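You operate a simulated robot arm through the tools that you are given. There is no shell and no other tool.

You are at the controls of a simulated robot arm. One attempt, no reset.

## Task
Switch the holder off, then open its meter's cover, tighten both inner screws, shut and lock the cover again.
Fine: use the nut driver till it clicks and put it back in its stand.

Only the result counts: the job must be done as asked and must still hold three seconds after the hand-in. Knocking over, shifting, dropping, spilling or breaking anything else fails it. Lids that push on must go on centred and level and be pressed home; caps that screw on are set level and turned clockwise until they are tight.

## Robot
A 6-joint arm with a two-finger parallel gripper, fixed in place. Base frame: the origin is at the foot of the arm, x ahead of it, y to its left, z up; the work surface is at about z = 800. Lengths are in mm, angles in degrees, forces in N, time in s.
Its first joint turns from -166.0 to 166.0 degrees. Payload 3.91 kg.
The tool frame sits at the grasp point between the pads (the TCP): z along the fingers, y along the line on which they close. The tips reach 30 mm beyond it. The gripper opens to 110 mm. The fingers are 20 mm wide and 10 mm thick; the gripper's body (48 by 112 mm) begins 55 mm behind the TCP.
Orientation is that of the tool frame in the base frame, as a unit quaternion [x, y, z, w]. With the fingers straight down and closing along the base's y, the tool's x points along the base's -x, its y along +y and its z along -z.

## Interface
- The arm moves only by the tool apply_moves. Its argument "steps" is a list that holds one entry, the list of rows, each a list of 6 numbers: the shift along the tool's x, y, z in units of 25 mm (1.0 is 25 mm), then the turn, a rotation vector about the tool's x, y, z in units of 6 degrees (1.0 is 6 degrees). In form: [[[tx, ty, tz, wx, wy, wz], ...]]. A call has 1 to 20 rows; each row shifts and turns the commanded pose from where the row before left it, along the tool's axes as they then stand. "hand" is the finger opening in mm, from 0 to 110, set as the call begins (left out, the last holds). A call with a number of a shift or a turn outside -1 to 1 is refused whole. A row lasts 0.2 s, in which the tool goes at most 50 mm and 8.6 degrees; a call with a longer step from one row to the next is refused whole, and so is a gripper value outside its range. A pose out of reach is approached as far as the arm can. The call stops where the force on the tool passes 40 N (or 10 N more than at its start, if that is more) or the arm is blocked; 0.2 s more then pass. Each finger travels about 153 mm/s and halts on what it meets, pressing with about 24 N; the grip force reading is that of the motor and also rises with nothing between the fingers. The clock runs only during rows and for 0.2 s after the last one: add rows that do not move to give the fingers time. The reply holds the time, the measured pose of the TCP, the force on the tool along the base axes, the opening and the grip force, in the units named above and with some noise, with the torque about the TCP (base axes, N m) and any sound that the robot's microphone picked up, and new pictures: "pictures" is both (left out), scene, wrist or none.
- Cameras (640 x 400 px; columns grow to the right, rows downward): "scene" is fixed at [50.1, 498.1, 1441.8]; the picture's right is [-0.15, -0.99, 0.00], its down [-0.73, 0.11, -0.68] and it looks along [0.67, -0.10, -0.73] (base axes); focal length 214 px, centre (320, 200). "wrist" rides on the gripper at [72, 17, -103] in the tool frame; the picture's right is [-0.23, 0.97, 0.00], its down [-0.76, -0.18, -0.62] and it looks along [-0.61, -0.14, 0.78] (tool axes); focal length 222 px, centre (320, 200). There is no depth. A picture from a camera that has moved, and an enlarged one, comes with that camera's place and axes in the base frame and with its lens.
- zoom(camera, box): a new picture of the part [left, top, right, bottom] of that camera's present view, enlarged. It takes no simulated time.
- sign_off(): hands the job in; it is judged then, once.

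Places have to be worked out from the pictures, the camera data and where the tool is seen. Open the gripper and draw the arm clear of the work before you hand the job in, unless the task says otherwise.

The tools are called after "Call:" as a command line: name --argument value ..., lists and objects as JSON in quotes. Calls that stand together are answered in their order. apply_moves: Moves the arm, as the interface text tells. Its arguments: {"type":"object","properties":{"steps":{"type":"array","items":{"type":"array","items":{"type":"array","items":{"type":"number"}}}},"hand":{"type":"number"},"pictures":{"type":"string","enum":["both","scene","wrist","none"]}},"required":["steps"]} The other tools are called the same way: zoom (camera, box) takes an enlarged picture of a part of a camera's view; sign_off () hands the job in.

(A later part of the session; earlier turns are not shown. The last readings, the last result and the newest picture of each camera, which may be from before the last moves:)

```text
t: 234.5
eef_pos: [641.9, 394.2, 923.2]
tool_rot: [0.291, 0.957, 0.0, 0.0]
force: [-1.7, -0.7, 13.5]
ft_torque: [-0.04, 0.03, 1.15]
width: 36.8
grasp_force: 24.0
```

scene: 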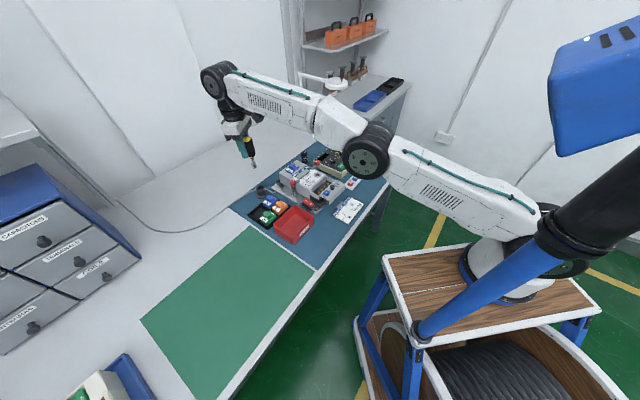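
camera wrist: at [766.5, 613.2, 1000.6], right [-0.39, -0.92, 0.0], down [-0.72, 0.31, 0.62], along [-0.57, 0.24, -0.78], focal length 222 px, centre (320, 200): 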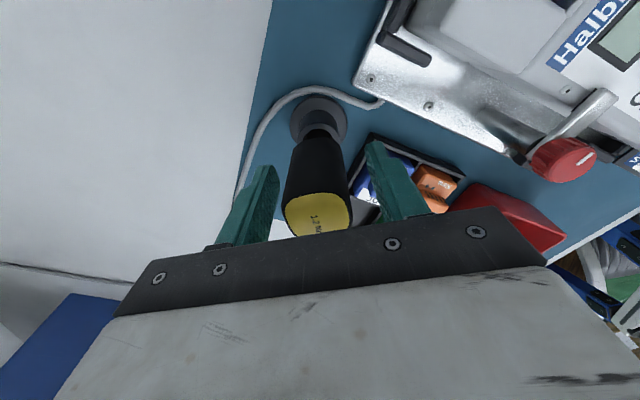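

Call:
apply_moves --steps '[[[0, 0, 0.02, 0, 0, 0.5], [0, 0, 0, 0, 0, 0.5], [0, 0, 0, 0, 0, 0]]]' --pictures "none"

Call:
zoom --camera "wrist" --box '[260, 80, 380, 240]'

Call:
zoom --camera "scene" --box '[310, 155, 345, 195]'

```text
t: 235.3
eef_pos: [642.4, 394.2, 925.4]
tool_rot: [0.341, 0.94, 0.002, 0.0]
force: [-1.9, 1.0, 9.0]
ft_torque: [0.04, 0.09, 1.15]
width: 37.5
grasp_force: 24.1
```

```text
2.50 times, centred on (320, 160) of wrist
camera zoom: at [597.1, 454.2, 1027.9], right [0.8, 0.6, 0.0], down [0.47, -0.63, 0.62], along [0.37, -0.5, -0.78], focal length 555 px, centre (320, 300)
```

zoom: 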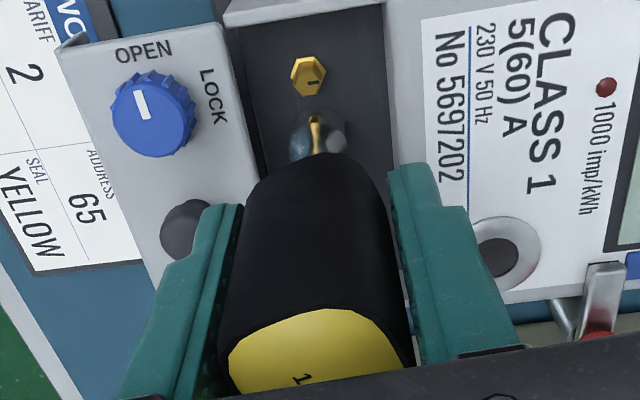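

```text
10.00 times, centred on (328, 175) of scene
camera zoom: at [50.1, 498.1, 1441.8], right [-0.15, -0.99, 0.0], down [-0.73, 0.11, -0.68], along [0.67, -0.1, -0.73], focal length 2145 px, centre (245, 450)
```

zoom: 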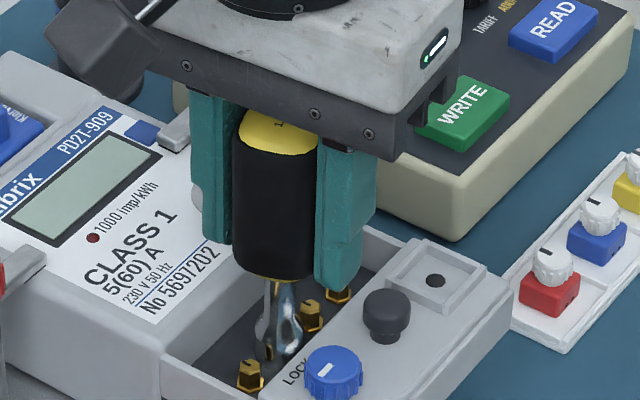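

I accept that both screws have been driven to the driver's 1.2 N·m limit. I unwind, lift off and take the driver back to its stand.

Call:
apply_moves --steps '[[[0, 0, -0.05, 0, 0, -0.8], [0, 0, 0, 0, 0, -0.8], [0, 0, 0, 0, 0, -0.8], [0, 0, 0, 0, 0, -0.8], [0, 0, 0, 0, 0, 0]]]' --pictures "none"

Call:
apply_moves --steps '[[[0, 0, -0.2, 0, 0, 0], [0, 0, -0.4, 0, 0, 0], [0, 0, -0.7, 0, 0, 0], [0, 0, -0.8, 0, 0, 0], [0, 0, -0.8, 0, 0, 0], [0, 0, -0.8, 0, 0, 0], [0, 0, -0.5, 0, 0, 0], [0, 0, 0, 0, 0, 0]]]' --pictures "none"

Call:
zoom --camera "wrist" --box '[240, 60, 400, 240]'

Call:
zoom --camera "scene" --box '[310, 140, 345, 195]'

```text
t: 236.5
eef_pos: [642.5, 394.3, 925.0]
tool_rot: [0.18, 0.984, 0.001, -0.001]
force: [0.4, -0.5, -0.7]
ft_torque: [0.03, 0.01, 0.11]
width: 35.2
grasp_force: 23.6
```

```text
t: 238.3
eef_pos: [642.6, 395.4, 1029.9]
tool_rot: [0.18, 0.984, 0.001, 0.0]
force: [0.2, -0.2, -2.7]
ft_torque: [0.03, -0.02, 0.01]
width: 32.2
grasp_force: 24.6
```

```text
2.22 times, centred on (320, 150) of wrist
camera zoom: at [580.6, 436.1, 1133.8], right [0.56, 0.83, 0.0], down [0.65, -0.44, 0.62], along [0.52, -0.35, -0.78], focal length 494 px, centre (320, 311)
```

zoom: 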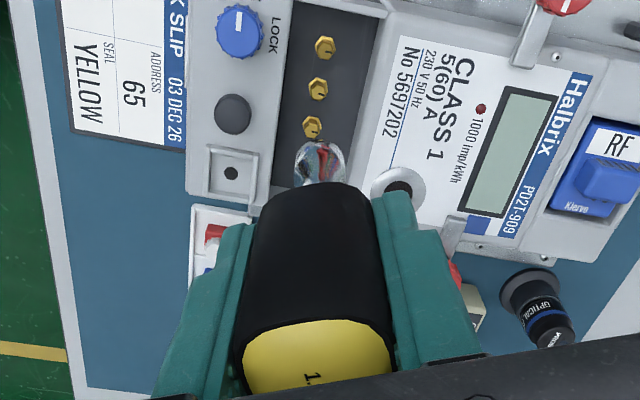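

```text
7.27 times, centred on (328, 168) of scene
camera zoom: at [50.1, 498.1, 1441.8], right [-0.15, -0.99, 0.0], down [-0.73, 0.11, -0.68], along [0.67, -0.1, -0.73], focal length 1560 px, centre (266, 436)
```

zoom: 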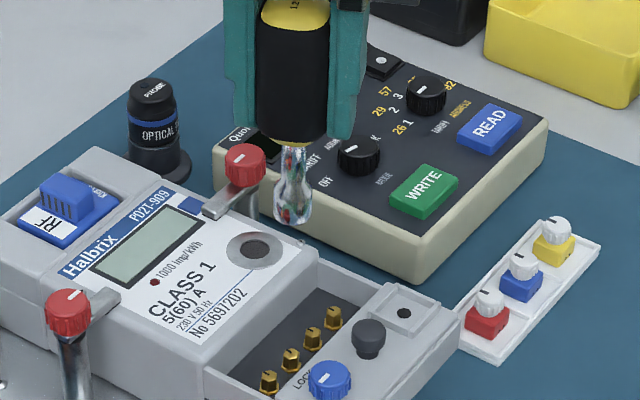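

Call:
apply_moves --steps '[[[0, 0, 0, 0, 0, -0.948], [0, 0, 0, 0, 0, -0.948], [0, 0, 0, 0, 0, -0.948], [0, 0, 0, 0, 0, -0.948], [0, 0, 0, 0, 0, -0.948], [0, 0, 0, 0, 0, -0.948], [0, 0, 0, 0, 0, -0.948], [0, 0, 0, 0, 0, -0.948], [0, 0, 0, 0, 0, -0.948], [0, 0, 0, 0, 0, -0.948], [0, 0, 0, 0, 0, -0.948], [0, 0, 0, 0, 0, -0.948], [0, 0, 0, 0, 0, -0.948], [0, 0, 0, 0, 0, -0.948], [0, 0, 0, 0, 0, -0.948], [0, 0, 0, 0, 0, -0.948], [0, 0, 0, 0, 0, -0.948], [0, 0, 0, 0, 0, 0]]]' --pictures "none"

Call:
zoom --camera "wrist" --box '[280, 60, 370, 130]'

Call:
zoom --camera "scene" --box '[310, 140, 345, 195]'

```text
t: 242.1
eef_pos: [642.4, 394.0, 1030.1]
tool_rot: [-0.616, 0.787, 0.0, 0.001]
force: [0.0, -0.4, -0.8]
ft_torque: [0.0, 0.0, 0.01]
width: 31.9
grasp_force: 24.1
```

```text
5.71 times, centred on (325, 95) of wrist
camera zoom: at [608.0, 328.1, 1133.8], right [-0.89, 0.45, 0.0], down [0.36, 0.7, 0.62], along [0.28, 0.56, -0.78], focal length 1269 px, centre (291, 800)
```

zoom: 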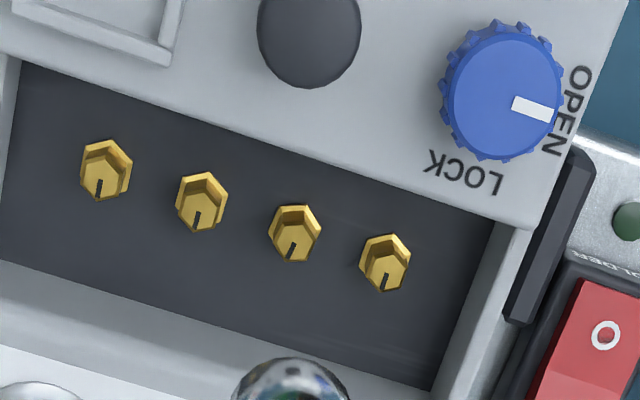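

```text
7.27 times, centred on (328, 168) of scene
camera zoom: at [50.1, 498.1, 1441.8], right [-0.15, -0.99, 0.0], down [-0.73, 0.11, -0.68], along [0.67, -0.1, -0.73], focal length 1560 px, centre (266, 436)
```

zoom: 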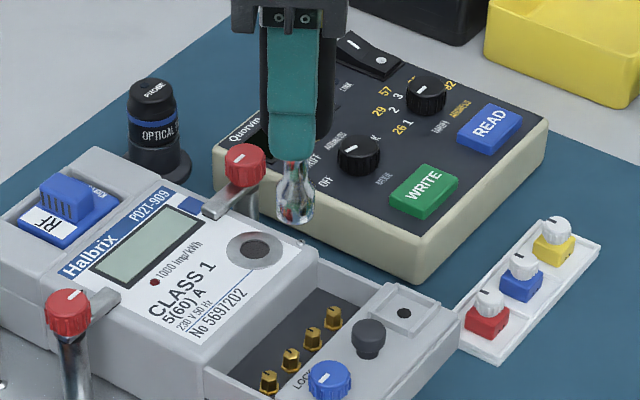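

I go on: carry the driver to the stand.

Call:
apply_moves --steps '[[[-0.922, 0.0175, 0, 0, 0, 0], [-0.922, 0.0175, 0, 0, 0, 0], [-0.922, 0.0175, 0, 0, 0, 0], [-0.922, 0.0175, 0, 0, 0, 0], [-0.922, 0.0175, 0, 0, 0, 0], [-0.922, 0.0175, 0, 0, 0, 0], [-0.922, 0.0175, 0, 0, 0, 0], [-0.922, 0.0175, 0, 0, 0, 0], [-0.922, 0.0175, 0, 0, 0, 0], [-0.922, 0.0175, 0, 0, 0, 0], [-0.922, 0.0175, 0, 0, 0, 0], [0, 0, 0.9, 0, 0, 0], [0, 0, 0.9, 0, 0, 0], [0, 0, 0.9, 0, 0, 0], [0, 0, 0.7, 0, 0, 0], [0, 0, 0, 0, 0, 0]]]' --pictures "none"

Call:
zoom --camera "wrist" --box '[280, 80, 360, 160]'

Call:
zoom --camera "scene" --box '[252, 168, 278, 195]'

```text
t: 245.5
eef_pos: [699.7, 642.5, 945.1]
tool_rot: [-0.616, 0.788, 0.0, 0.001]
force: [-0.3, -0.2, -1.0]
ft_torque: [0.02, 0.01, 0.01]
width: 31.9
grasp_force: 24.2
```

```text
5.00 times, centred on (320, 120) of wrist
camera zoom: at [665.7, 576.7, 1048.7], right [-0.89, 0.46, 0.0], down [0.36, 0.7, 0.62], along [0.28, 0.56, -0.78], focal length 1111 px, centre (320, 600)
```

zoom: 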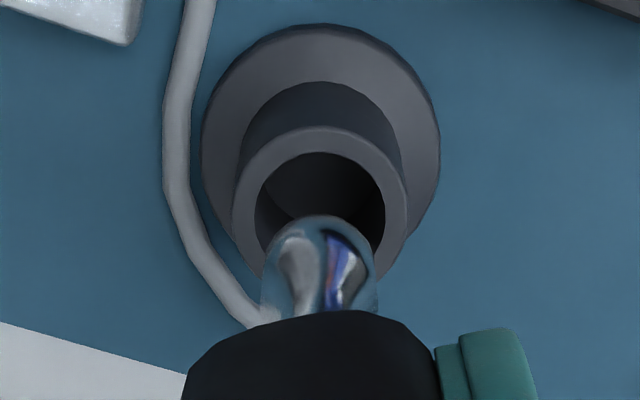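

```text
14.81 times, centred on (265, 182) of scene
camera zoom: at [50.1, 498.1, 1441.8], right [-0.15, -0.99, 0.0], down [-0.73, 0.11, -0.68], along [0.67, -0.1, -0.73], focal length 3177 px, centre (1135, 474)
```

zoom: 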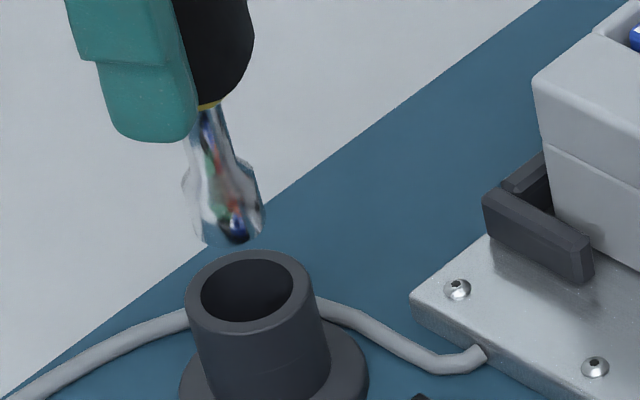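

The line-up is right over the hole. I lower it in.

Call:
apply_moves --steps '[[[0, 0, 0.6, 0, 0, 0], [0, 0, 0.4, 0, 0, 0], [0, 0, 0, 0, 0, 0]]]' --pictures "none"

Call:
zoom --camera "scene" --box '[252, 168, 278, 195]'

Call:
apply_moves --steps '[[[0, 0, 0.4, 0, 0, 0], [0, 0, 0.3, 0, 0, 0], [0, 0, 0.3, 0, 0, 0], [0, 0, 0, 0, 0, 0]]]' --pictures "none"

Call:
zoom --camera "scene" --box '[245, 160, 280, 200]'

```text
t: 246.3
eef_pos: [699.5, 643.1, 919.4]
tool_rot: [-0.615, 0.788, 0.0, 0.0]
force: [-0.4, 0.7, -0.9]
ft_torque: [0.01, 0.05, 0.0]
width: 31.9
grasp_force: 23.5
```

```text
14.81 times, centred on (265, 182) of scene
camera zoom: at [50.1, 498.1, 1441.8], right [-0.15, -0.99, 0.0], down [-0.73, 0.11, -0.68], along [0.67, -0.1, -0.73], focal length 3177 px, centre (1135, 474)
```

zoom: 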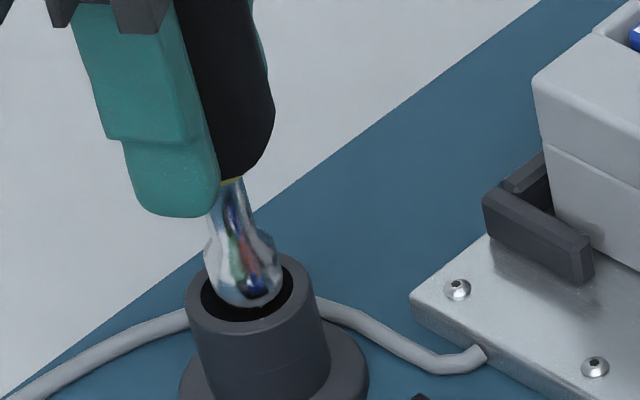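

```text
t: 247.3
eef_pos: [698.7, 643.1, 896.2]
tool_rot: [-0.616, 0.788, 0.001, 0.001]
force: [-0.1, -0.7, -1.8]
ft_torque: [0.05, -0.02, 0.0]
width: 31.7
grasp_force: 24.0
```

```text
10.00 times, centred on (262, 180) of scene
camera zoom: at [50.1, 498.1, 1441.8], right [-0.15, -0.99, 0.0], down [-0.73, 0.11, -0.68], along [0.67, -0.1, -0.73], focal length 2145 px, centre (895, 400)
```

zoom: 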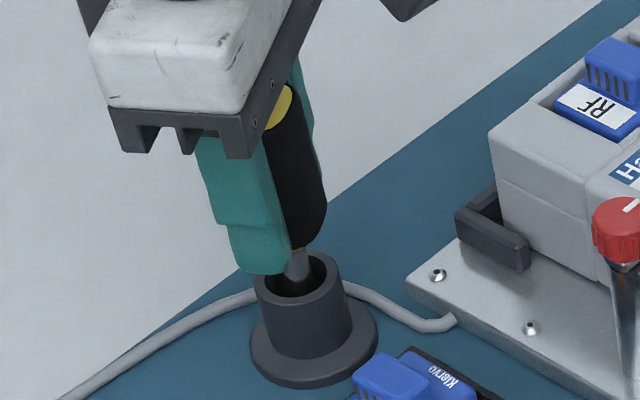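

Call:
apply_moves --steps '[[[0, 0, 0.1, 0, 0, 0], [0, 0, 0.08, 0, 0, 0], [0, 0, 0, 0, 0, 0]]]' --pictures "none"

Call:
apply_moves --steps '[[[0, 0, 0.06, 0, 0, 0], [0, 0, 0.06, 0, 0, 0], [0, 0, 0, 0, 0, 0]]]' --pictures "none"

Call:
apply_moves --steps '[[[0, 0, 0.05, 0, 0, 0], [0, 0, 0.05, 0, 0, 0], [0, 0, 0, 0, 0, 0]]]' --pictures "none"

```text
t: 248.1
eef_pos: [699.2, 642.2, 891.1]
tool_rot: [-0.615, 0.788, 0.0, 0.001]
force: [-1.5, 0.0, -1.9]
ft_torque: [-0.01, -0.02, 0.02]
width: 31.8
grasp_force: 24.3
```

```text
t: 248.9
eef_pos: [699.0, 643.4, 888.3]
tool_rot: [-0.616, 0.788, 0.001, 0.001]
force: [-1.2, -1.3, 2.8]
ft_torque: [-0.06, 0.12, 0.01]
width: 31.8
grasp_force: 23.6
```

```text
t: 249.7
eef_pos: [700.4, 643.0, 888.1]
tool_rot: [-0.616, 0.788, 0.0, 0.002]
force: [-2.3, -2.5, 25.4]
ft_torque: [-0.4, 0.24, 0.02]
width: 31.8
grasp_force: 24.2
```

Seated with 25 N. I ease off, open the fingers and rise clear of the driver.

Call:
apply_moves --steps '[[[0, 0, -0.04, 0, 0, 0], [0, 0, 0, 0, 0, 0]]]' --pictures "none"

Call:
apply_moves --hand 70 --steps '[[[0, 0, 0, 0, 0, 0], [0, 0, 0, 0, 0, 0], [0, 0, 0, 0, 0, 0], [0, 0, -0.6, 0, 0, 0], [0, 0, -0.9, 0, 0, 0], [0, 0, -0.9, 0, 0, 0], [0, 0, -0.9, 0, 0, 0], [0, 0, -0.9, 0, 0, 0], [0, 0, 0, 0, 0, 0]]]' --pictures "wrist"

Call:
zoom --camera "scene" --box '[245, 150, 280, 205]'

Call:
zoom --camera "wrist" --box '[240, 60, 400, 220]'

```text
t: 250.3
eef_pos: [698.6, 644.0, 889.2]
tool_rot: [-0.616, 0.788, 0.0, 0.003]
force: [-0.2, 0.1, 28.8]
ft_torque: [-0.12, 0.09, -0.05]
width: 32.1
grasp_force: 23.9
```

```text
t: 252.3
eef_pos: [699.0, 641.5, 991.9]
tool_rot: [-0.616, 0.788, 0.001, 0.0]
force: [0.2, 0.3, 0.5]
ft_torque: [0.02, -0.02, -0.02]
width: 70.0
grasp_force: 0.0
camera wrist: at [664.9, 575.5, 1095.5], right [-0.89, 0.46, 0.0], down [0.36, 0.7, 0.62], along [0.28, 0.56, -0.78], focal length 222 px, centre (320, 200)
```

wrist: 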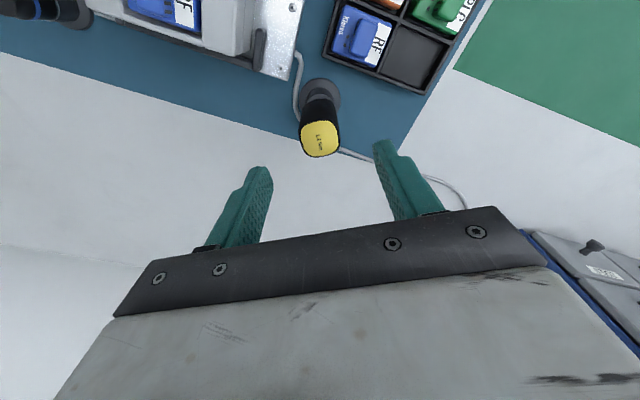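

```text
7.27 times, centred on (262, 178) of scene
camera zoom: at [50.1, 498.1, 1441.8], right [-0.15, -0.99, 0.0], down [-0.73, 0.11, -0.68], along [0.67, -0.1, -0.73], focal length 1560 px, centre (738, 364)
```

zoom: 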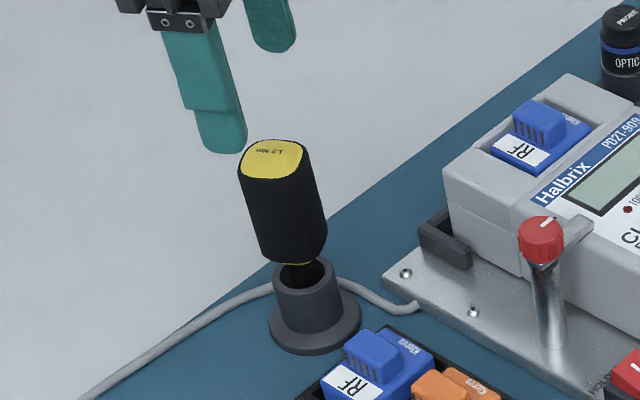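

```text
2.50 times, centred on (320, 140) of wrist
camera zoom: at [664.9, 575.5, 1095.5], right [-0.89, 0.46, 0.0], down [0.36, 0.7, 0.62], along [0.28, 0.56, -0.78], focal length 555 px, centre (320, 350)
```

zoom: 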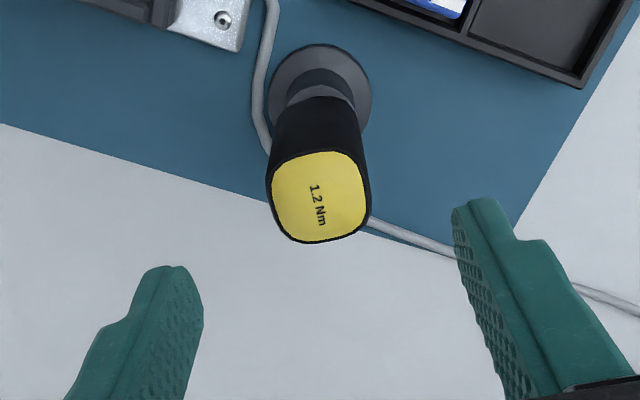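

The driver is back in its stand. Now I go around to the front of the open cover with closed fingers to push it shut along the meter axis (45°).

Call:
apply_moves --hand 0 --steps '[[[0.938, 0.0826, 0, 0, 0, 0], [0.938, 0.0826, 0, 0, 0, 0], [0.938, 0.0826, 0, 0, 0, 0], [0.938, 0.0826, 0, 0, 0, 0], [0.938, 0.0826, 0, 0, 0, 0], [0.938, 0.0826, 0, 0, 0, 0], [0.938, 0.0826, 0, 0, 0, 0], [0.938, 0.0826, 0, 0, 0, 0], [0.938, 0.0826, 0, 0, 0, 0], [0.938, 0.0826, 0, 0, 0, 0], [0.938, 0.0826, 0, 0, 0, 0], [0.938, 0.0826, 0, 0, 0, 0], [0.938, 0.0826, 0, 0, 0, 0], [0.938, 0.0826, 0, 0, 0, 0], [0, 0, 0, 0, 0, 0.861], [0, 0, 0, 0, 0, 0.861], [0, 0, 0, 0, 0, 0.861], [0, 0, 0, 0, 0, 0.861], [0, 0, 0, 0, 0, 0.861], [0, 0, 0, 0, 0, 0.861]]]'

Call:
zoom --camera "wrist" --box '[220, 80, 420, 240]'

Call:
zoom --camera "scene" --box '[295, 160, 350, 210]'

```text
t: 256.5
eef_pos: [592.9, 331.7, 990.9]
tool_rot: [-0.381, 0.924, -0.001, 0.001]
force: [0.1, -0.5, 0.0]
ft_torque: [0.0, -0.01, 0.02]
width: 0.0
grasp_force: 23.6
camera wrist: at [528.4, 292.1, 1094.8], right [-0.53, 0.85, 0.0], down [0.66, 0.41, 0.62], along [0.53, 0.33, -0.78], focal length 222 px, centre (320, 200)
```

scene: 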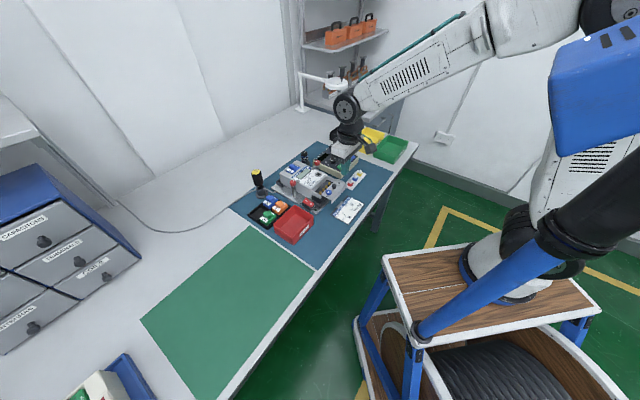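
wrist: 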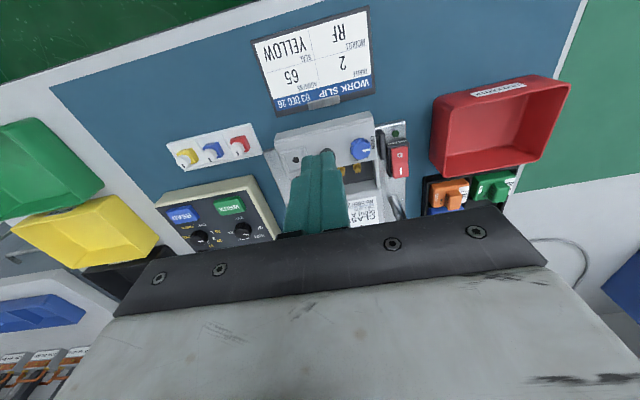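

```text
2.50 times, centred on (320, 160) of wrist
camera zoom: at [528.4, 292.1, 1094.8], right [-0.53, 0.85, 0.0], down [0.66, 0.41, 0.62], along [0.53, 0.33, -0.78], focal length 555 px, centre (320, 300)
```

zoom: 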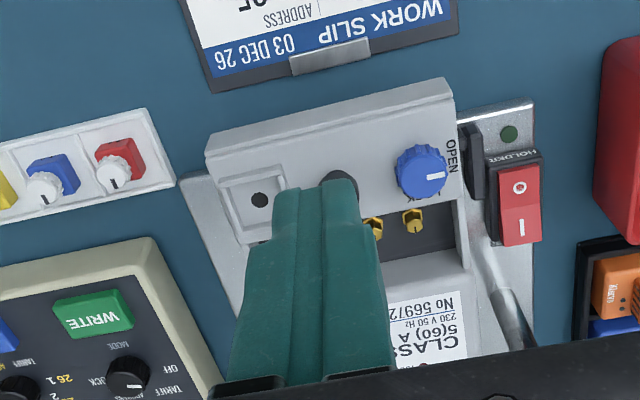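

```text
8.00 times, centred on (322, 185) of scene
camera zoom: at [50.1, 498.1, 1441.8], right [-0.15, -0.99, 0.0], down [-0.73, 0.11, -0.68], along [0.67, -0.1, -0.73], focal length 1716 px, centre (300, 320)
```

zoom: 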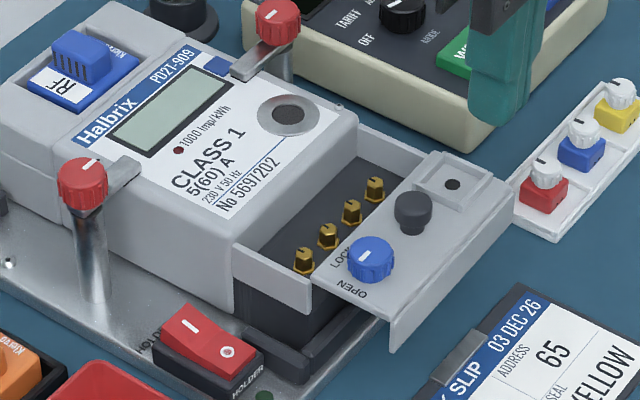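

The fingers' axis is about 12 mm outside the cover's front lip. I back off 8 mm more, descend to lip height (tip z≈856), and look.

Call:
apply_moves --steps '[[[0.32, 0, 0, 0, 0, 0], [0, 0, 0.9, 0, 0, 0], [0, 0, 0.9, 0, 0, 0], [0, 0, 0.9, 0, 0, 0], [0, 0, 0.9, 0, 0, 0], [0, 0, 0.6, 0, 0, 0], [0, 0, 0, 0, 0, 0]]]' --pictures "none"

Call:
zoom --camera "wrist" --box '[220, 80, 420, 240]'

Call:
zoom --camera "scene" --box '[300, 165, 350, 210]'

```text
t: 258.1
eef_pos: [585.2, 326.9, 885.0]
tool_rot: [-0.382, 0.924, 0.0, 0.001]
force: [-0.3, -0.1, 0.6]
ft_torque: [0.0, -0.01, 0.01]
width: 0.1
grasp_force: 24.0
```

```text
2.50 times, centred on (320, 160) of wrist
camera zoom: at [522.4, 286.6, 989.2], right [-0.53, 0.85, 0.0], down [0.66, 0.41, 0.62], along [0.53, 0.33, -0.78], focal length 555 px, centre (320, 300)
```

zoom: 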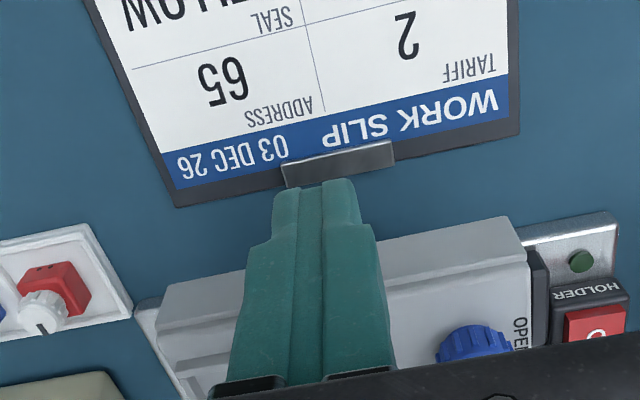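

```text
8.89 times, centred on (325, 188) of scene
camera zoom: at [50.1, 498.1, 1441.8], right [-0.15, -0.99, 0.0], down [-0.73, 0.11, -0.68], along [0.67, -0.1, -0.73], focal length 1906 px, centre (276, 311)
```

zoom: 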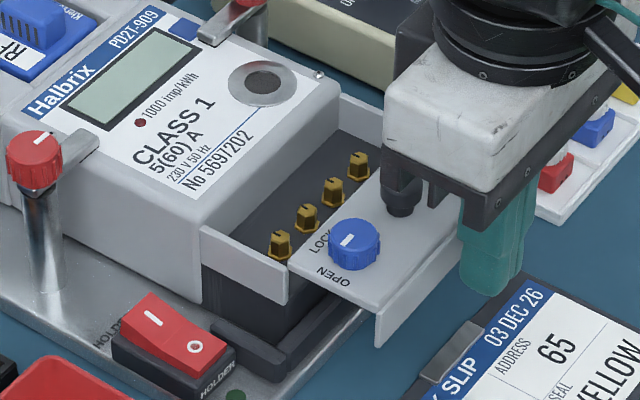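

Call:
apply_moves --steps '[[[-0.15, 0, 0, 0, 0, 0], [-0.15, 0, 0, 0, 0, 0], [-0.15, 0, 0, 0, 0, 0], [-0.15, 0, 0, 0, 0, 0], [-0.15, 0, 0, 0, 0, 0], [0, 0, 0, 0, 0, 0]]]' --pictures "none"

Call:
zoom --camera "scene" --box '[300, 165, 350, 210]'

Call:
apply_moves --steps '[[[-0.15, 0, 0, 0, 0, 0], [-0.15, 0, 0, 0, 0, 0], [-0.15, 0, 0, 0, 0, 0], [-0.15, 0, 0, 0, 0, 0], [0, 0, 0, 0, 0, 0]]]' --pictures "none"

Call:
zoom --camera "scene" --box '[300, 165, 350, 210]'

```text
t: 259.5
eef_pos: [600.5, 339.6, 885.2]
tool_rot: [-0.382, 0.924, 0.0, 0.001]
force: [-0.3, -0.4, 0.3]
ft_torque: [0.01, 0.01, 0.01]
width: 0.0
grasp_force: 24.1
```

```text
8.89 times, centred on (325, 188) of scene
camera zoom: at [50.1, 498.1, 1441.8], right [-0.15, -0.99, 0.0], down [-0.73, 0.11, -0.68], along [0.67, -0.1, -0.73], focal length 1906 px, centre (276, 311)
```

zoom: 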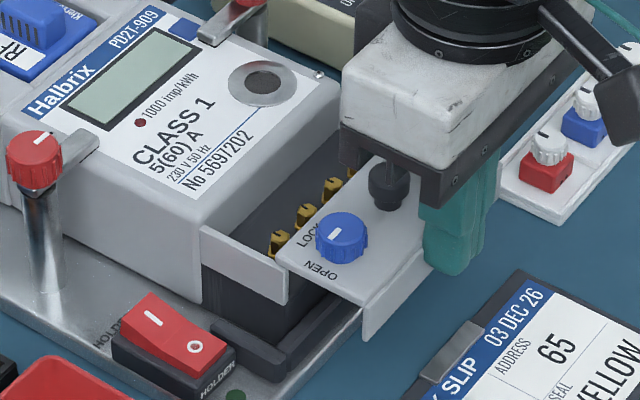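

```text
t: 260.7
eef_pos: [610.2, 350.2, 887.4]
tool_rot: [-0.383, 0.924, 0.0, 0.0]
force: [0.1, 0.2, -0.2]
ft_torque: [-0.03, 0.01, 0.05]
width: 0.0
grasp_force: 23.8
```

```text
8.89 times, centred on (325, 188) of scene
camera zoom: at [50.1, 498.1, 1441.8], right [-0.15, -0.99, 0.0], down [-0.73, 0.11, -0.68], along [0.67, -0.1, -0.73], focal length 1906 px, centre (276, 311)
```

zoom: 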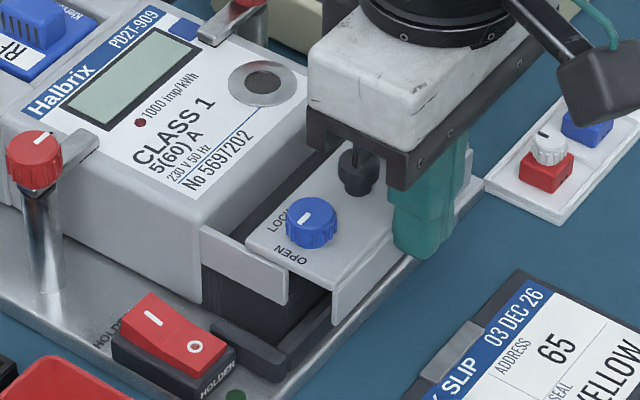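

Call:
apply_moves --steps '[[[-0.15, 0, 0, 0, 0, 0], [-0.15, 0, 0, 0, 0, 0], [-0.15, 0, 0, 0, 0, 0], [-0.15, 0, 0, 0, 0, 0], [0, 0, 0, 0, 0, 0]]]' --pictures "none"

Call:
apply_moves --steps '[[[-0.1, 0, 0, 0, 0, 0], [-0.1, 0, 0, 0, 0, 0], [-0.1, 0, 0, 0, 0, 0], [0, 0, 0, 0, 0, 0]]]' --pictures "none"

Call:
zoom --camera "scene" --box '[300, 165, 350, 210]'

Call:
zoom --camera "wrist" --box '[220, 80, 420, 240]'

```text
t: 261.9
eef_pos: [621.5, 361.7, 886.4]
tool_rot: [-0.383, 0.924, -0.001, 0.0]
force: [0.1, 0.0, -0.2]
ft_torque: [0.01, 0.0, 0.0]
width: 0.0
grasp_force: 24.0
```

```text
t: 262.9
eef_pos: [627.5, 367.2, 885.8]
tool_rot: [-0.382, 0.924, 0.001, 0.001]
force: [-0.8, -0.5, 1.2]
ft_torque: [-0.06, 0.03, 0.06]
width: 0.0
grasp_force: 23.4
```

```text
8.89 times, centred on (325, 188) of scene
camera zoom: at [50.1, 498.1, 1441.8], right [-0.15, -0.99, 0.0], down [-0.73, 0.11, -0.68], along [0.67, -0.1, -0.73], focal length 1906 px, centre (276, 311)
```

zoom: 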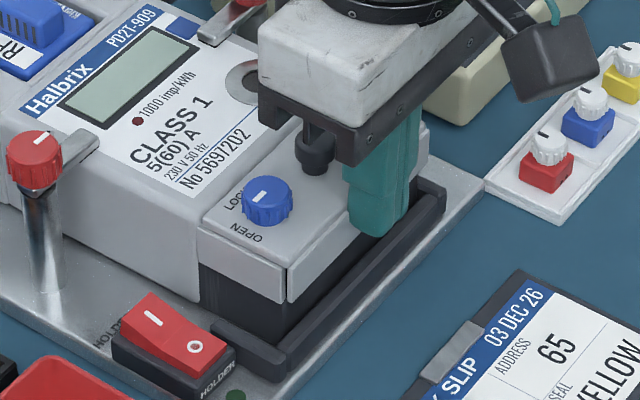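

```text
2.50 times, centred on (320, 160) of wrist
camera zoom: at [562.9, 327.1, 990.2], right [-0.53, 0.85, 0.0], down [0.66, 0.41, 0.62], along [0.53, 0.33, -0.78], focal length 555 px, centre (320, 300)
```

zoom: 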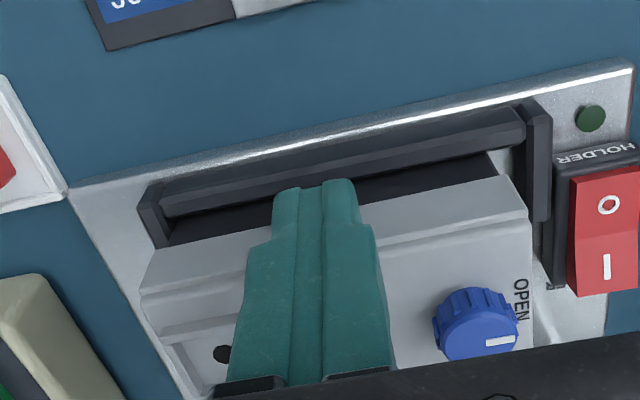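

Nearly shut. I press the last millimetres in small steps until it stops.

Call:
apply_moves --steps '[[[-0.05, 0, 0, 0, 0, 0], [-0.05, 0, 0, 0, 0, 0], [0, 0, 0, 0, 0, 0]]]' --pictures "none"

Call:
apply_moves --steps '[[[-0.05, 0, 0, 0, 0, 0], [-0.05, 0, 0, 0, 0, 0], [0, 0, 0, 0, 0, 0]]]' --pictures "none"

Call:
zoom --camera "scene" --box '[300, 165, 350, 210]'

```text
t: 263.7
eef_pos: [627.8, 368.4, 886.4]
tool_rot: [-0.383, 0.924, 0.001, 0.001]
force: [-1.0, -2.0, 1.0]
ft_torque: [-0.04, -0.01, -0.01]
width: 0.0
grasp_force: 23.9
```

```text
t: 264.5
eef_pos: [629.1, 370.9, 886.9]
tool_rot: [-0.382, 0.924, 0.0, -0.001]
force: [-10.4, -7.3, 2.3]
ft_torque: [-0.09, 0.18, 0.01]
width: 0.2
grasp_force: 23.6
```

```text
8.89 times, centred on (325, 188) of scene
camera zoom: at [50.1, 498.1, 1441.8], right [-0.15, -0.99, 0.0], down [-0.73, 0.11, -0.68], along [0.67, -0.1, -0.73], focal length 1906 px, centre (276, 311)
```

zoom: 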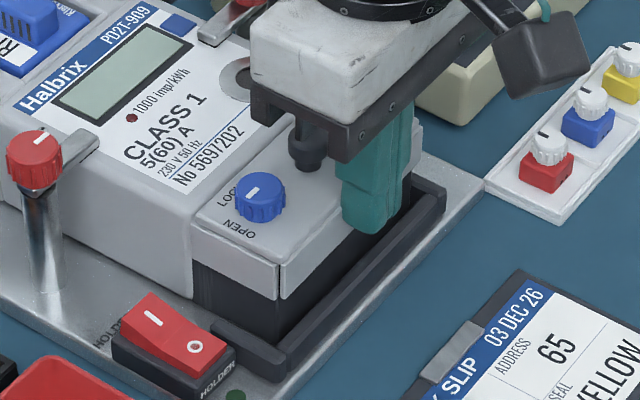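

The cover is closed against its stop (≈12 N). I back off and rise to check the meter's position against the starting picture.

Call:
apply_moves --steps '[[[0.25, 0, 0, 0, 0, 0], [0.25, 0, 0, 0, 0, 0], [0, 0, -0.9, 0, 0, 0], [0, 0, -0.9, 0, 0, 0], [0, 0, -0.9, 0, 0, 0], [0.8, 0, 0, 0, 0, 0], [0.8, 0, 0, 0, 0, 0], [0, 0, 0, 0, 0, 0]]]' --pictures "wrist"

Call:
zoom --camera "scene" --box '[270, 150, 350, 215]'

Call:
zoom --camera "wrist" --box '[230, 80, 430, 240]'

```text
t: 266.3
eef_pos: [592.9, 332.8, 954.1]
tool_rot: [-0.382, 0.924, 0.0, 0.001]
force: [-0.6, -0.9, 0.7]
ft_torque: [0.02, -0.03, 0.01]
width: 0.3
grasp_force: 24.3
camera wrist: at [529.3, 293.1, 1057.5], right [-0.53, 0.85, 0.0], down [0.66, 0.41, 0.62], along [0.53, 0.33, -0.78], focal length 222 px, centre (320, 200)
```

wrist: 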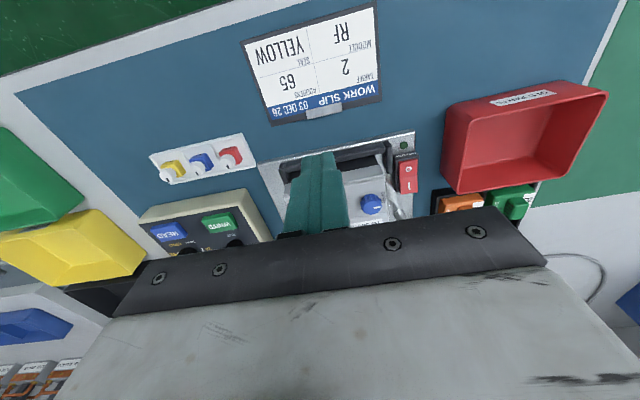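

```text
6.15 times, centred on (310, 182) of scene
camera zoom: at [50.1, 498.1, 1441.8], right [-0.15, -0.99, 0.0], down [-0.73, 0.11, -0.68], along [0.67, -0.1, -0.73], focal length 1320 px, centre (382, 308)
```

zoom: 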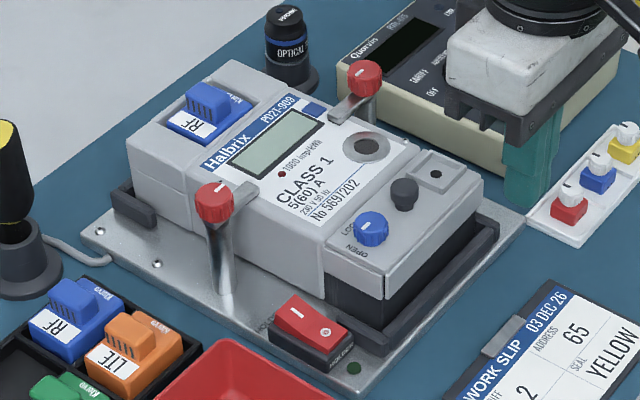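

```text
2.50 times, centred on (330, 160) of wrist
camera zoom: at [529.3, 293.1, 1057.5], right [-0.53, 0.85, 0.0], down [0.66, 0.41, 0.62], along [0.53, 0.33, -0.78], focal length 555 px, centre (295, 300)
```

zoom: 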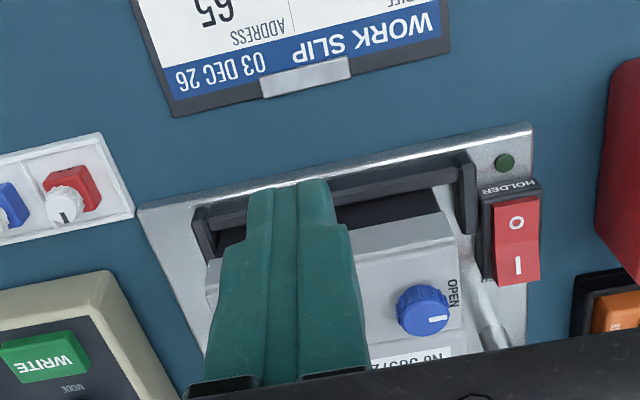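

The meter sits practically where it started and the cover is shut. Now I go above the blue knob with closing az ≈88° to turn it 90° clockwise to LOCK.

Call:
apply_moves --hand 36 --steps '[[[0, 0, 0, 0, 0, 0.979], [0, 0, 0, 0, 0, 0.979], [0, 0, 0, 0, 0, 0.979], [0, 0, 0, 0, 0, 0.979], [0, 0, 0, 0, 0, 0.979], [0, 0, 0, 0, 0, 0.979], [0, 0, 0, 0, 0, 0.979], [0, 0, 0, 0, 0, 0.979], [-0.26, 0.872, 0, 0, 0, 0], [-0.26, 0.872, 0, 0, 0, 0], [-0.26, 0.872, 0, 0, 0, 0], [-0.26, 0.872, 0, 0, 0, 0], [0, 0, 0, 0, 0, 0]]]' --pictures "wrist"

Call:
zoom --camera "wrist" --box '[260, 90, 380, 210]'

Call:
zoom --camera "scene" --box '[300, 170, 345, 205]'

```text
t: 269.1
eef_pos: [622.1, 419.2, 953.9]
tool_rot: [0.019, 1.0, 0.001, 0.001]
force: [1.0, -0.5, -0.3]
ft_torque: [-0.02, 0.01, 0.0]
width: 35.9
grasp_force: 0.2
camera wrist: at [549.1, 437.9, 1057.2], right [0.26, 0.97, 0.0], down [0.75, -0.2, 0.62], along [0.6, -0.16, -0.78], focal length 222 px, centre (320, 200)
```

wrist: 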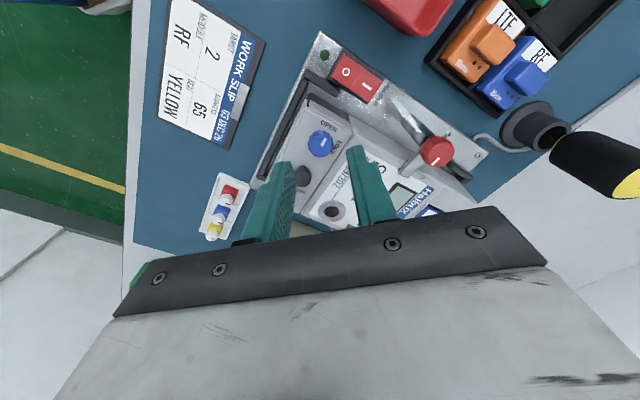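

```text
3.33 times, centred on (320, 150) of wrist
camera zoom: at [549.1, 437.9, 1057.2], right [0.26, 0.97, 0.0], down [0.75, -0.2, 0.62], along [0.6, -0.16, -0.78], focal length 740 px, centre (320, 367)
```

zoom: 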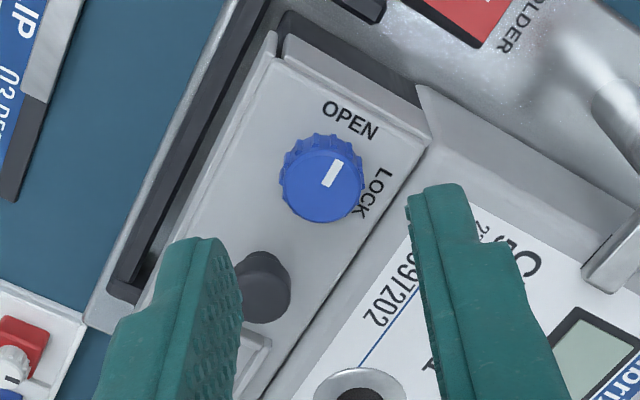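

```text
11.43 times, centred on (322, 188) of scene
camera zoom: at [50.1, 498.1, 1441.8], right [-0.15, -0.99, 0.0], down [-0.73, 0.11, -0.68], along [0.67, -0.1, -0.73], focal length 2451 px, centre (291, 343)
```

zoom: 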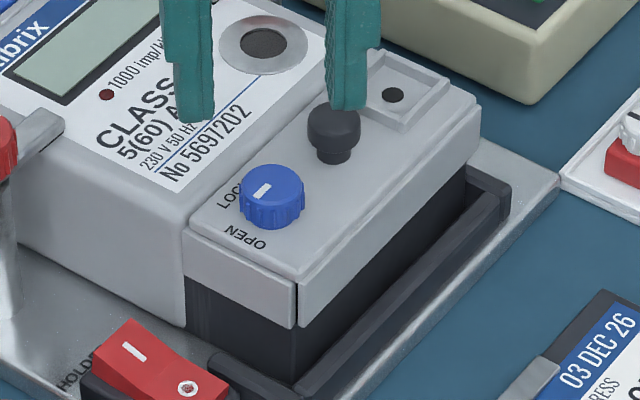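

Call:
apply_moves --steps '[[[-0.12, 0, 0.5, 0, 0, 0], [0, 0, 0.6, 0, 0, 0], [0, 0, 0.4, 0, 0, 0], [0, 0, 0, 0, 0, 0]]]' --pictures "none"

Call:
zoom --camera "wrist" --box '[260, 90, 380, 210]'

Call:
zoom --camera "scene" --box '[305, 175, 335, 200]'

```text
t: 270.1
eef_pos: [624.8, 418.1, 915.4]
tool_rot: [0.018, 1.0, 0.001, 0.0]
force: [0.2, 0.7, -0.9]
ft_torque: [-0.01, -0.01, -0.01]
width: 36.0
grasp_force: 0.1
```

```text
3.33 times, centred on (320, 150) of wrist
camera zoom: at [552.3, 437.8, 1019.8], right [0.26, 0.97, 0.0], down [0.75, -0.2, 0.62], along [0.6, -0.16, -0.78], focal length 740 px, centre (320, 367)
```

zoom: 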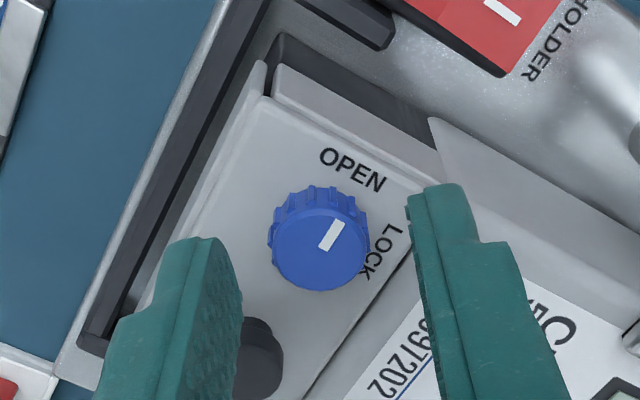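

```text
16.00 times, centred on (320, 188) of scene
camera zoom: at [50.1, 498.1, 1441.8], right [-0.15, -0.99, 0.0], down [-0.73, 0.11, -0.68], along [0.67, -0.1, -0.73], focal length 3432 px, centre (320, 400)
```

zoom: 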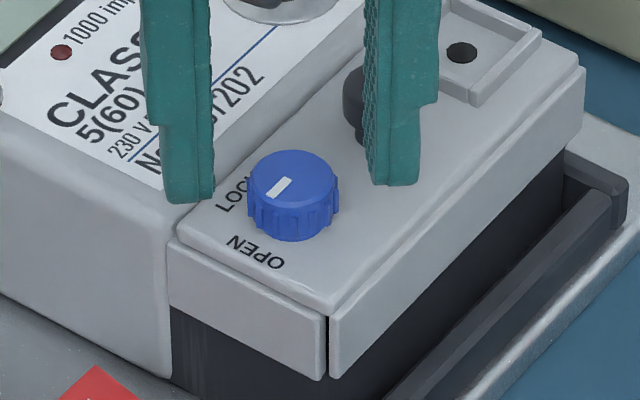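

Well centred. I descend 12 mm, grip the knob, and turn clockwise.

Call:
apply_moves --steps '[[[0, 0, 0.3, 0, 0, 0], [0, 0, 0.16, 0, 0, 0], [0, 0, 0, 0, 0, 0]]]' --pictures "none"

Call:
apply_moves --hand 0 --steps '[[[0, 0, 0, 0, 0, 0], [0, 0, 0, 0, 0, 0], [0, 0, 0, 0, 0, 0]]]' --pictures "none"

Call:
apply_moves --steps '[[[0, 0, 0, 0, 0, 0.8], [0, 0, 0, 0, 0, 0.8], [0, 0, 0, 0, 0, 0.8], [0, 0, 0, 0, 0, 0.8], [0, 0, 0, 0, 0, 0.8], [0, 0, 0, 0, 0, 0.8], [0, 0, 0, 0, 0, 0.8], [0, 0, 0, 0, 0, 0.8]]]' --pictures "wrist"

Call:
zoom --camera "wrist" --box '[260, 90, 380, 210]'

```text
t: 270.9
eef_pos: [624.4, 419.0, 904.2]
tool_rot: [0.018, 1.0, 0.0, 0.0]
force: [-0.2, -0.3, -0.1]
ft_torque: [-0.02, 0.0, -0.01]
width: 36.0
grasp_force: 0.1
```

```text
t: 271.7
eef_pos: [624.9, 418.5, 905.4]
tool_rot: [0.017, 1.0, 0.0, 0.0]
force: [-1.2, -0.4, 0.5]
ft_torque: [-0.01, 0.13, -0.13]
width: 18.9
grasp_force: 23.7
```

```text
t: 273.5
eef_pos: [624.5, 419.6, 905.1]
tool_rot: [0.345, 0.939, -0.001, 0.0]
force: [0.5, 0.9, -0.5]
ft_torque: [0.01, -0.05, -0.02]
width: 19.1
grasp_force: 23.5
camera wrist: at [580.6, 478.5, 1008.5], right [0.8, 0.59, 0.0], down [0.46, -0.63, 0.62], along [0.37, -0.5, -0.78], focal length 222 px, centre (320, 200)
```

wrist: 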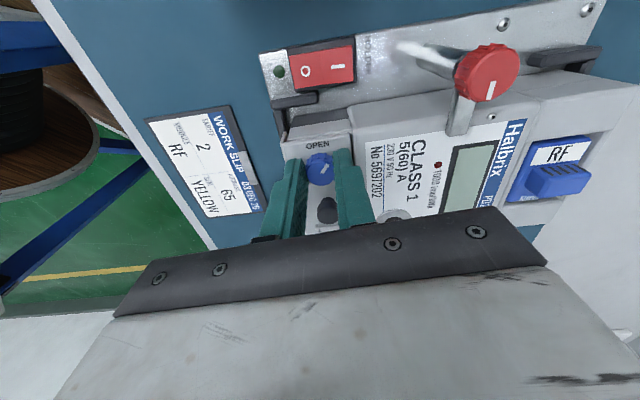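

```text
3.33 times, centred on (320, 150) of wrist
camera zoom: at [580.6, 478.5, 1008.5], right [0.8, 0.59, 0.0], down [0.46, -0.63, 0.62], along [0.37, -0.5, -0.78], focal length 740 px, centre (320, 367)
```

zoom: 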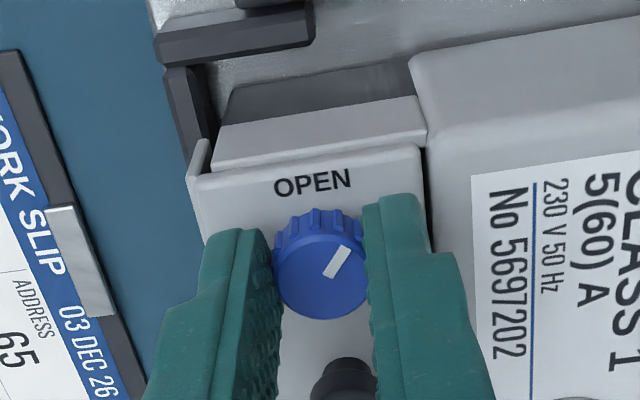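

The knob follows. I turn the rest until it reaches its LOCK stop.

Call:
apply_moves --steps '[[[0, 0, 0, 0, 0, 0.8], [0, 0, 0, 0, 0, 0.8], [0, 0, 0, 0, 0, 0.8], [0, 0, 0, 0, 0, 0.8], [0, 0, 0, 0, 0, 0.8], [0, 0, 0, 0, 0, 0.8], [0, 0, 0, 0, 0, 0.8], [0, 0, 0, 0, 0, 0.8], [0, 0, 0, 0, 0, 0.6], [0, 0, 0, 0, 0, 0.6]]]' --pictures "none"

Call:
zoom --camera "wrist" --box '[260, 90, 380, 210]'

Call:
apply_moves --steps '[[[0, 0, 0, 0, 0, 0.6], [0, 0, 0, 0, 0, 0.6], [0, 0, 0, 0, 0, 0.6], [0, 0, 0, 0, 0, 0]]]' --pictures "none"

Call:
zoom --camera "wrist" --box '[260, 90, 380, 210]'

```text
t: 275.7
eef_pos: [625.3, 419.9, 905.6]
tool_rot: [0.682, 0.732, 0.0, 0.0]
force: [0.8, -0.5, -1.0]
ft_torque: [-0.05, -0.02, -0.02]
width: 19.1
grasp_force: 23.8
```

```text
3.33 times, centred on (320, 150) of wrist
camera zoom: at [636.4, 492.3, 1008.6], right [0.99, -0.16, 0.0], down [-0.12, -0.77, 0.62], along [-0.1, -0.61, -0.78], focal length 740 px, centre (320, 367)
```

zoom: 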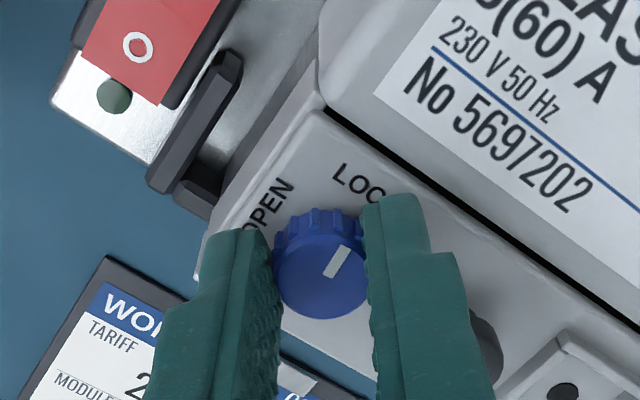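

```text
t: 276.7
eef_pos: [625.8, 419.4, 905.0]
tool_rot: [0.747, 0.664, 0.0, 0.0]
force: [-1.9, -0.4, 0.6]
ft_torque: [0.04, -0.03, 0.17]
width: 19.0
grasp_force: 23.8
```

```text
3.33 times, centred on (320, 150) of wrist
camera zoom: at [649.7, 488.6, 1008.7], right [0.94, -0.34, 0.0], down [-0.27, -0.74, 0.62], along [-0.21, -0.59, -0.78], focal length 740 px, centre (320, 367)
```

zoom: 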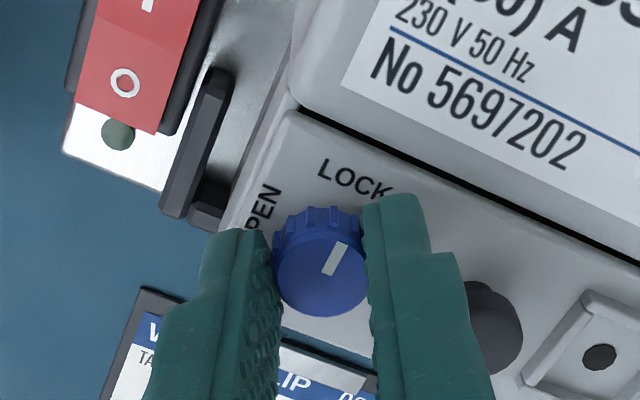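

The pointer is on LOCK with torque at the stop. I nudge a few more degrees to seat it, then release.

Call:
apply_moves --steps '[[[0, 0, 0, 0, 0, 0.5], [0, 0, 0, 0, 0, 0.5], [0, 0, 0, 0, 0, 0]]]' --pictures "none"

Call:
apply_moves --hand 32 --steps '[[[0, 0, 0, 0, 0, 0], [0, 0, 0, 0, 0, 0], [0, 0, -0.6, 0, 0, 0], [0, 0, -0.9, 0, 0, 0], [0, 0, -0.9, 0, 0, 0], [0, 0, 0, 0, 0, 0]]]' --pictures "wrist"

Call:
zoom --camera "wrist" --box '[260, 70, 380, 190]'

Call:
zoom --camera "scene" --box '[300, 170, 345, 205]'

```text
t: 277.5
eef_pos: [625.0, 419.1, 905.2]
tool_rot: [0.782, 0.624, -0.001, 0.0]
force: [-1.6, 0.0, -0.6]
ft_torque: [-0.06, 0.16, 0.14]
width: 19.0
grasp_force: 24.5
```

```text
t: 278.9
eef_pos: [625.0, 420.0, 965.4]
tool_rot: [0.782, 0.624, 0.0, 0.0]
force: [-0.4, -0.3, 0.1]
ft_torque: [-0.06, 0.04, -0.01]
width: 32.0
grasp_force: 0.0
camera wrist: at [657.0, 485.8, 1069.1], right [0.9, -0.44, 0.0], down [-0.34, -0.7, 0.62], along [-0.27, -0.56, -0.78], focal length 222 px, centre (320, 200)
```

wrist: 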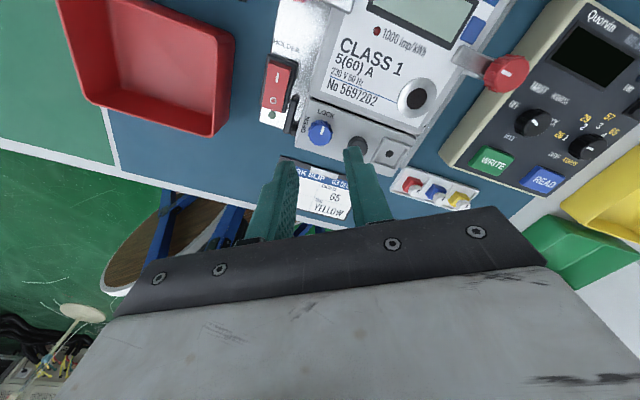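

```text
3.33 times, centred on (320, 130) of wrist
camera zoom: at [657.0, 485.8, 1069.1], right [0.9, -0.44, 0.0], down [-0.34, -0.7, 0.62], along [-0.27, -0.56, -0.78], focal length 740 px, centre (320, 433)
```

zoom: 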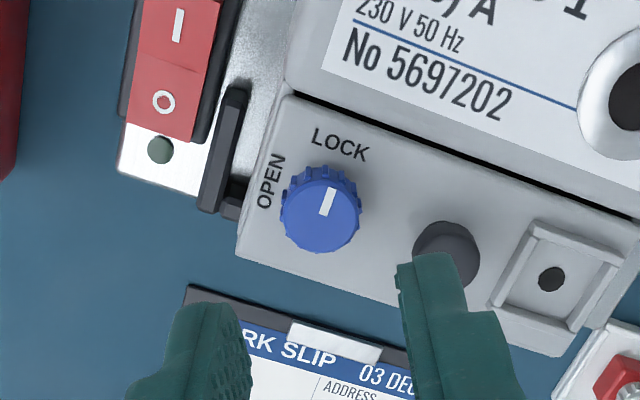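

```text
11.43 times, centred on (322, 188) of scene
camera zoom: at [50.1, 498.1, 1441.8], right [-0.15, -0.99, 0.0], down [-0.73, 0.11, -0.68], along [0.67, -0.1, -0.73], focal length 2451 px, centre (291, 343)
```

zoom: 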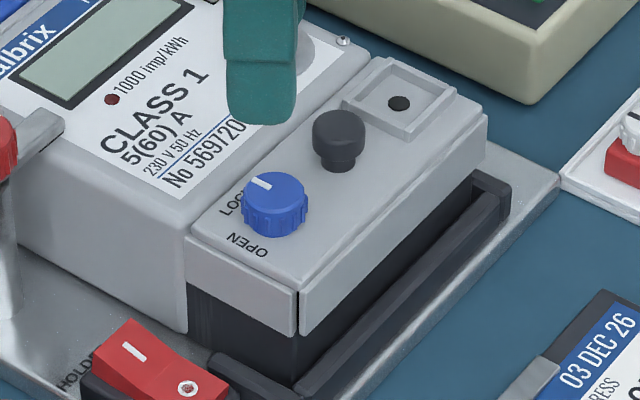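

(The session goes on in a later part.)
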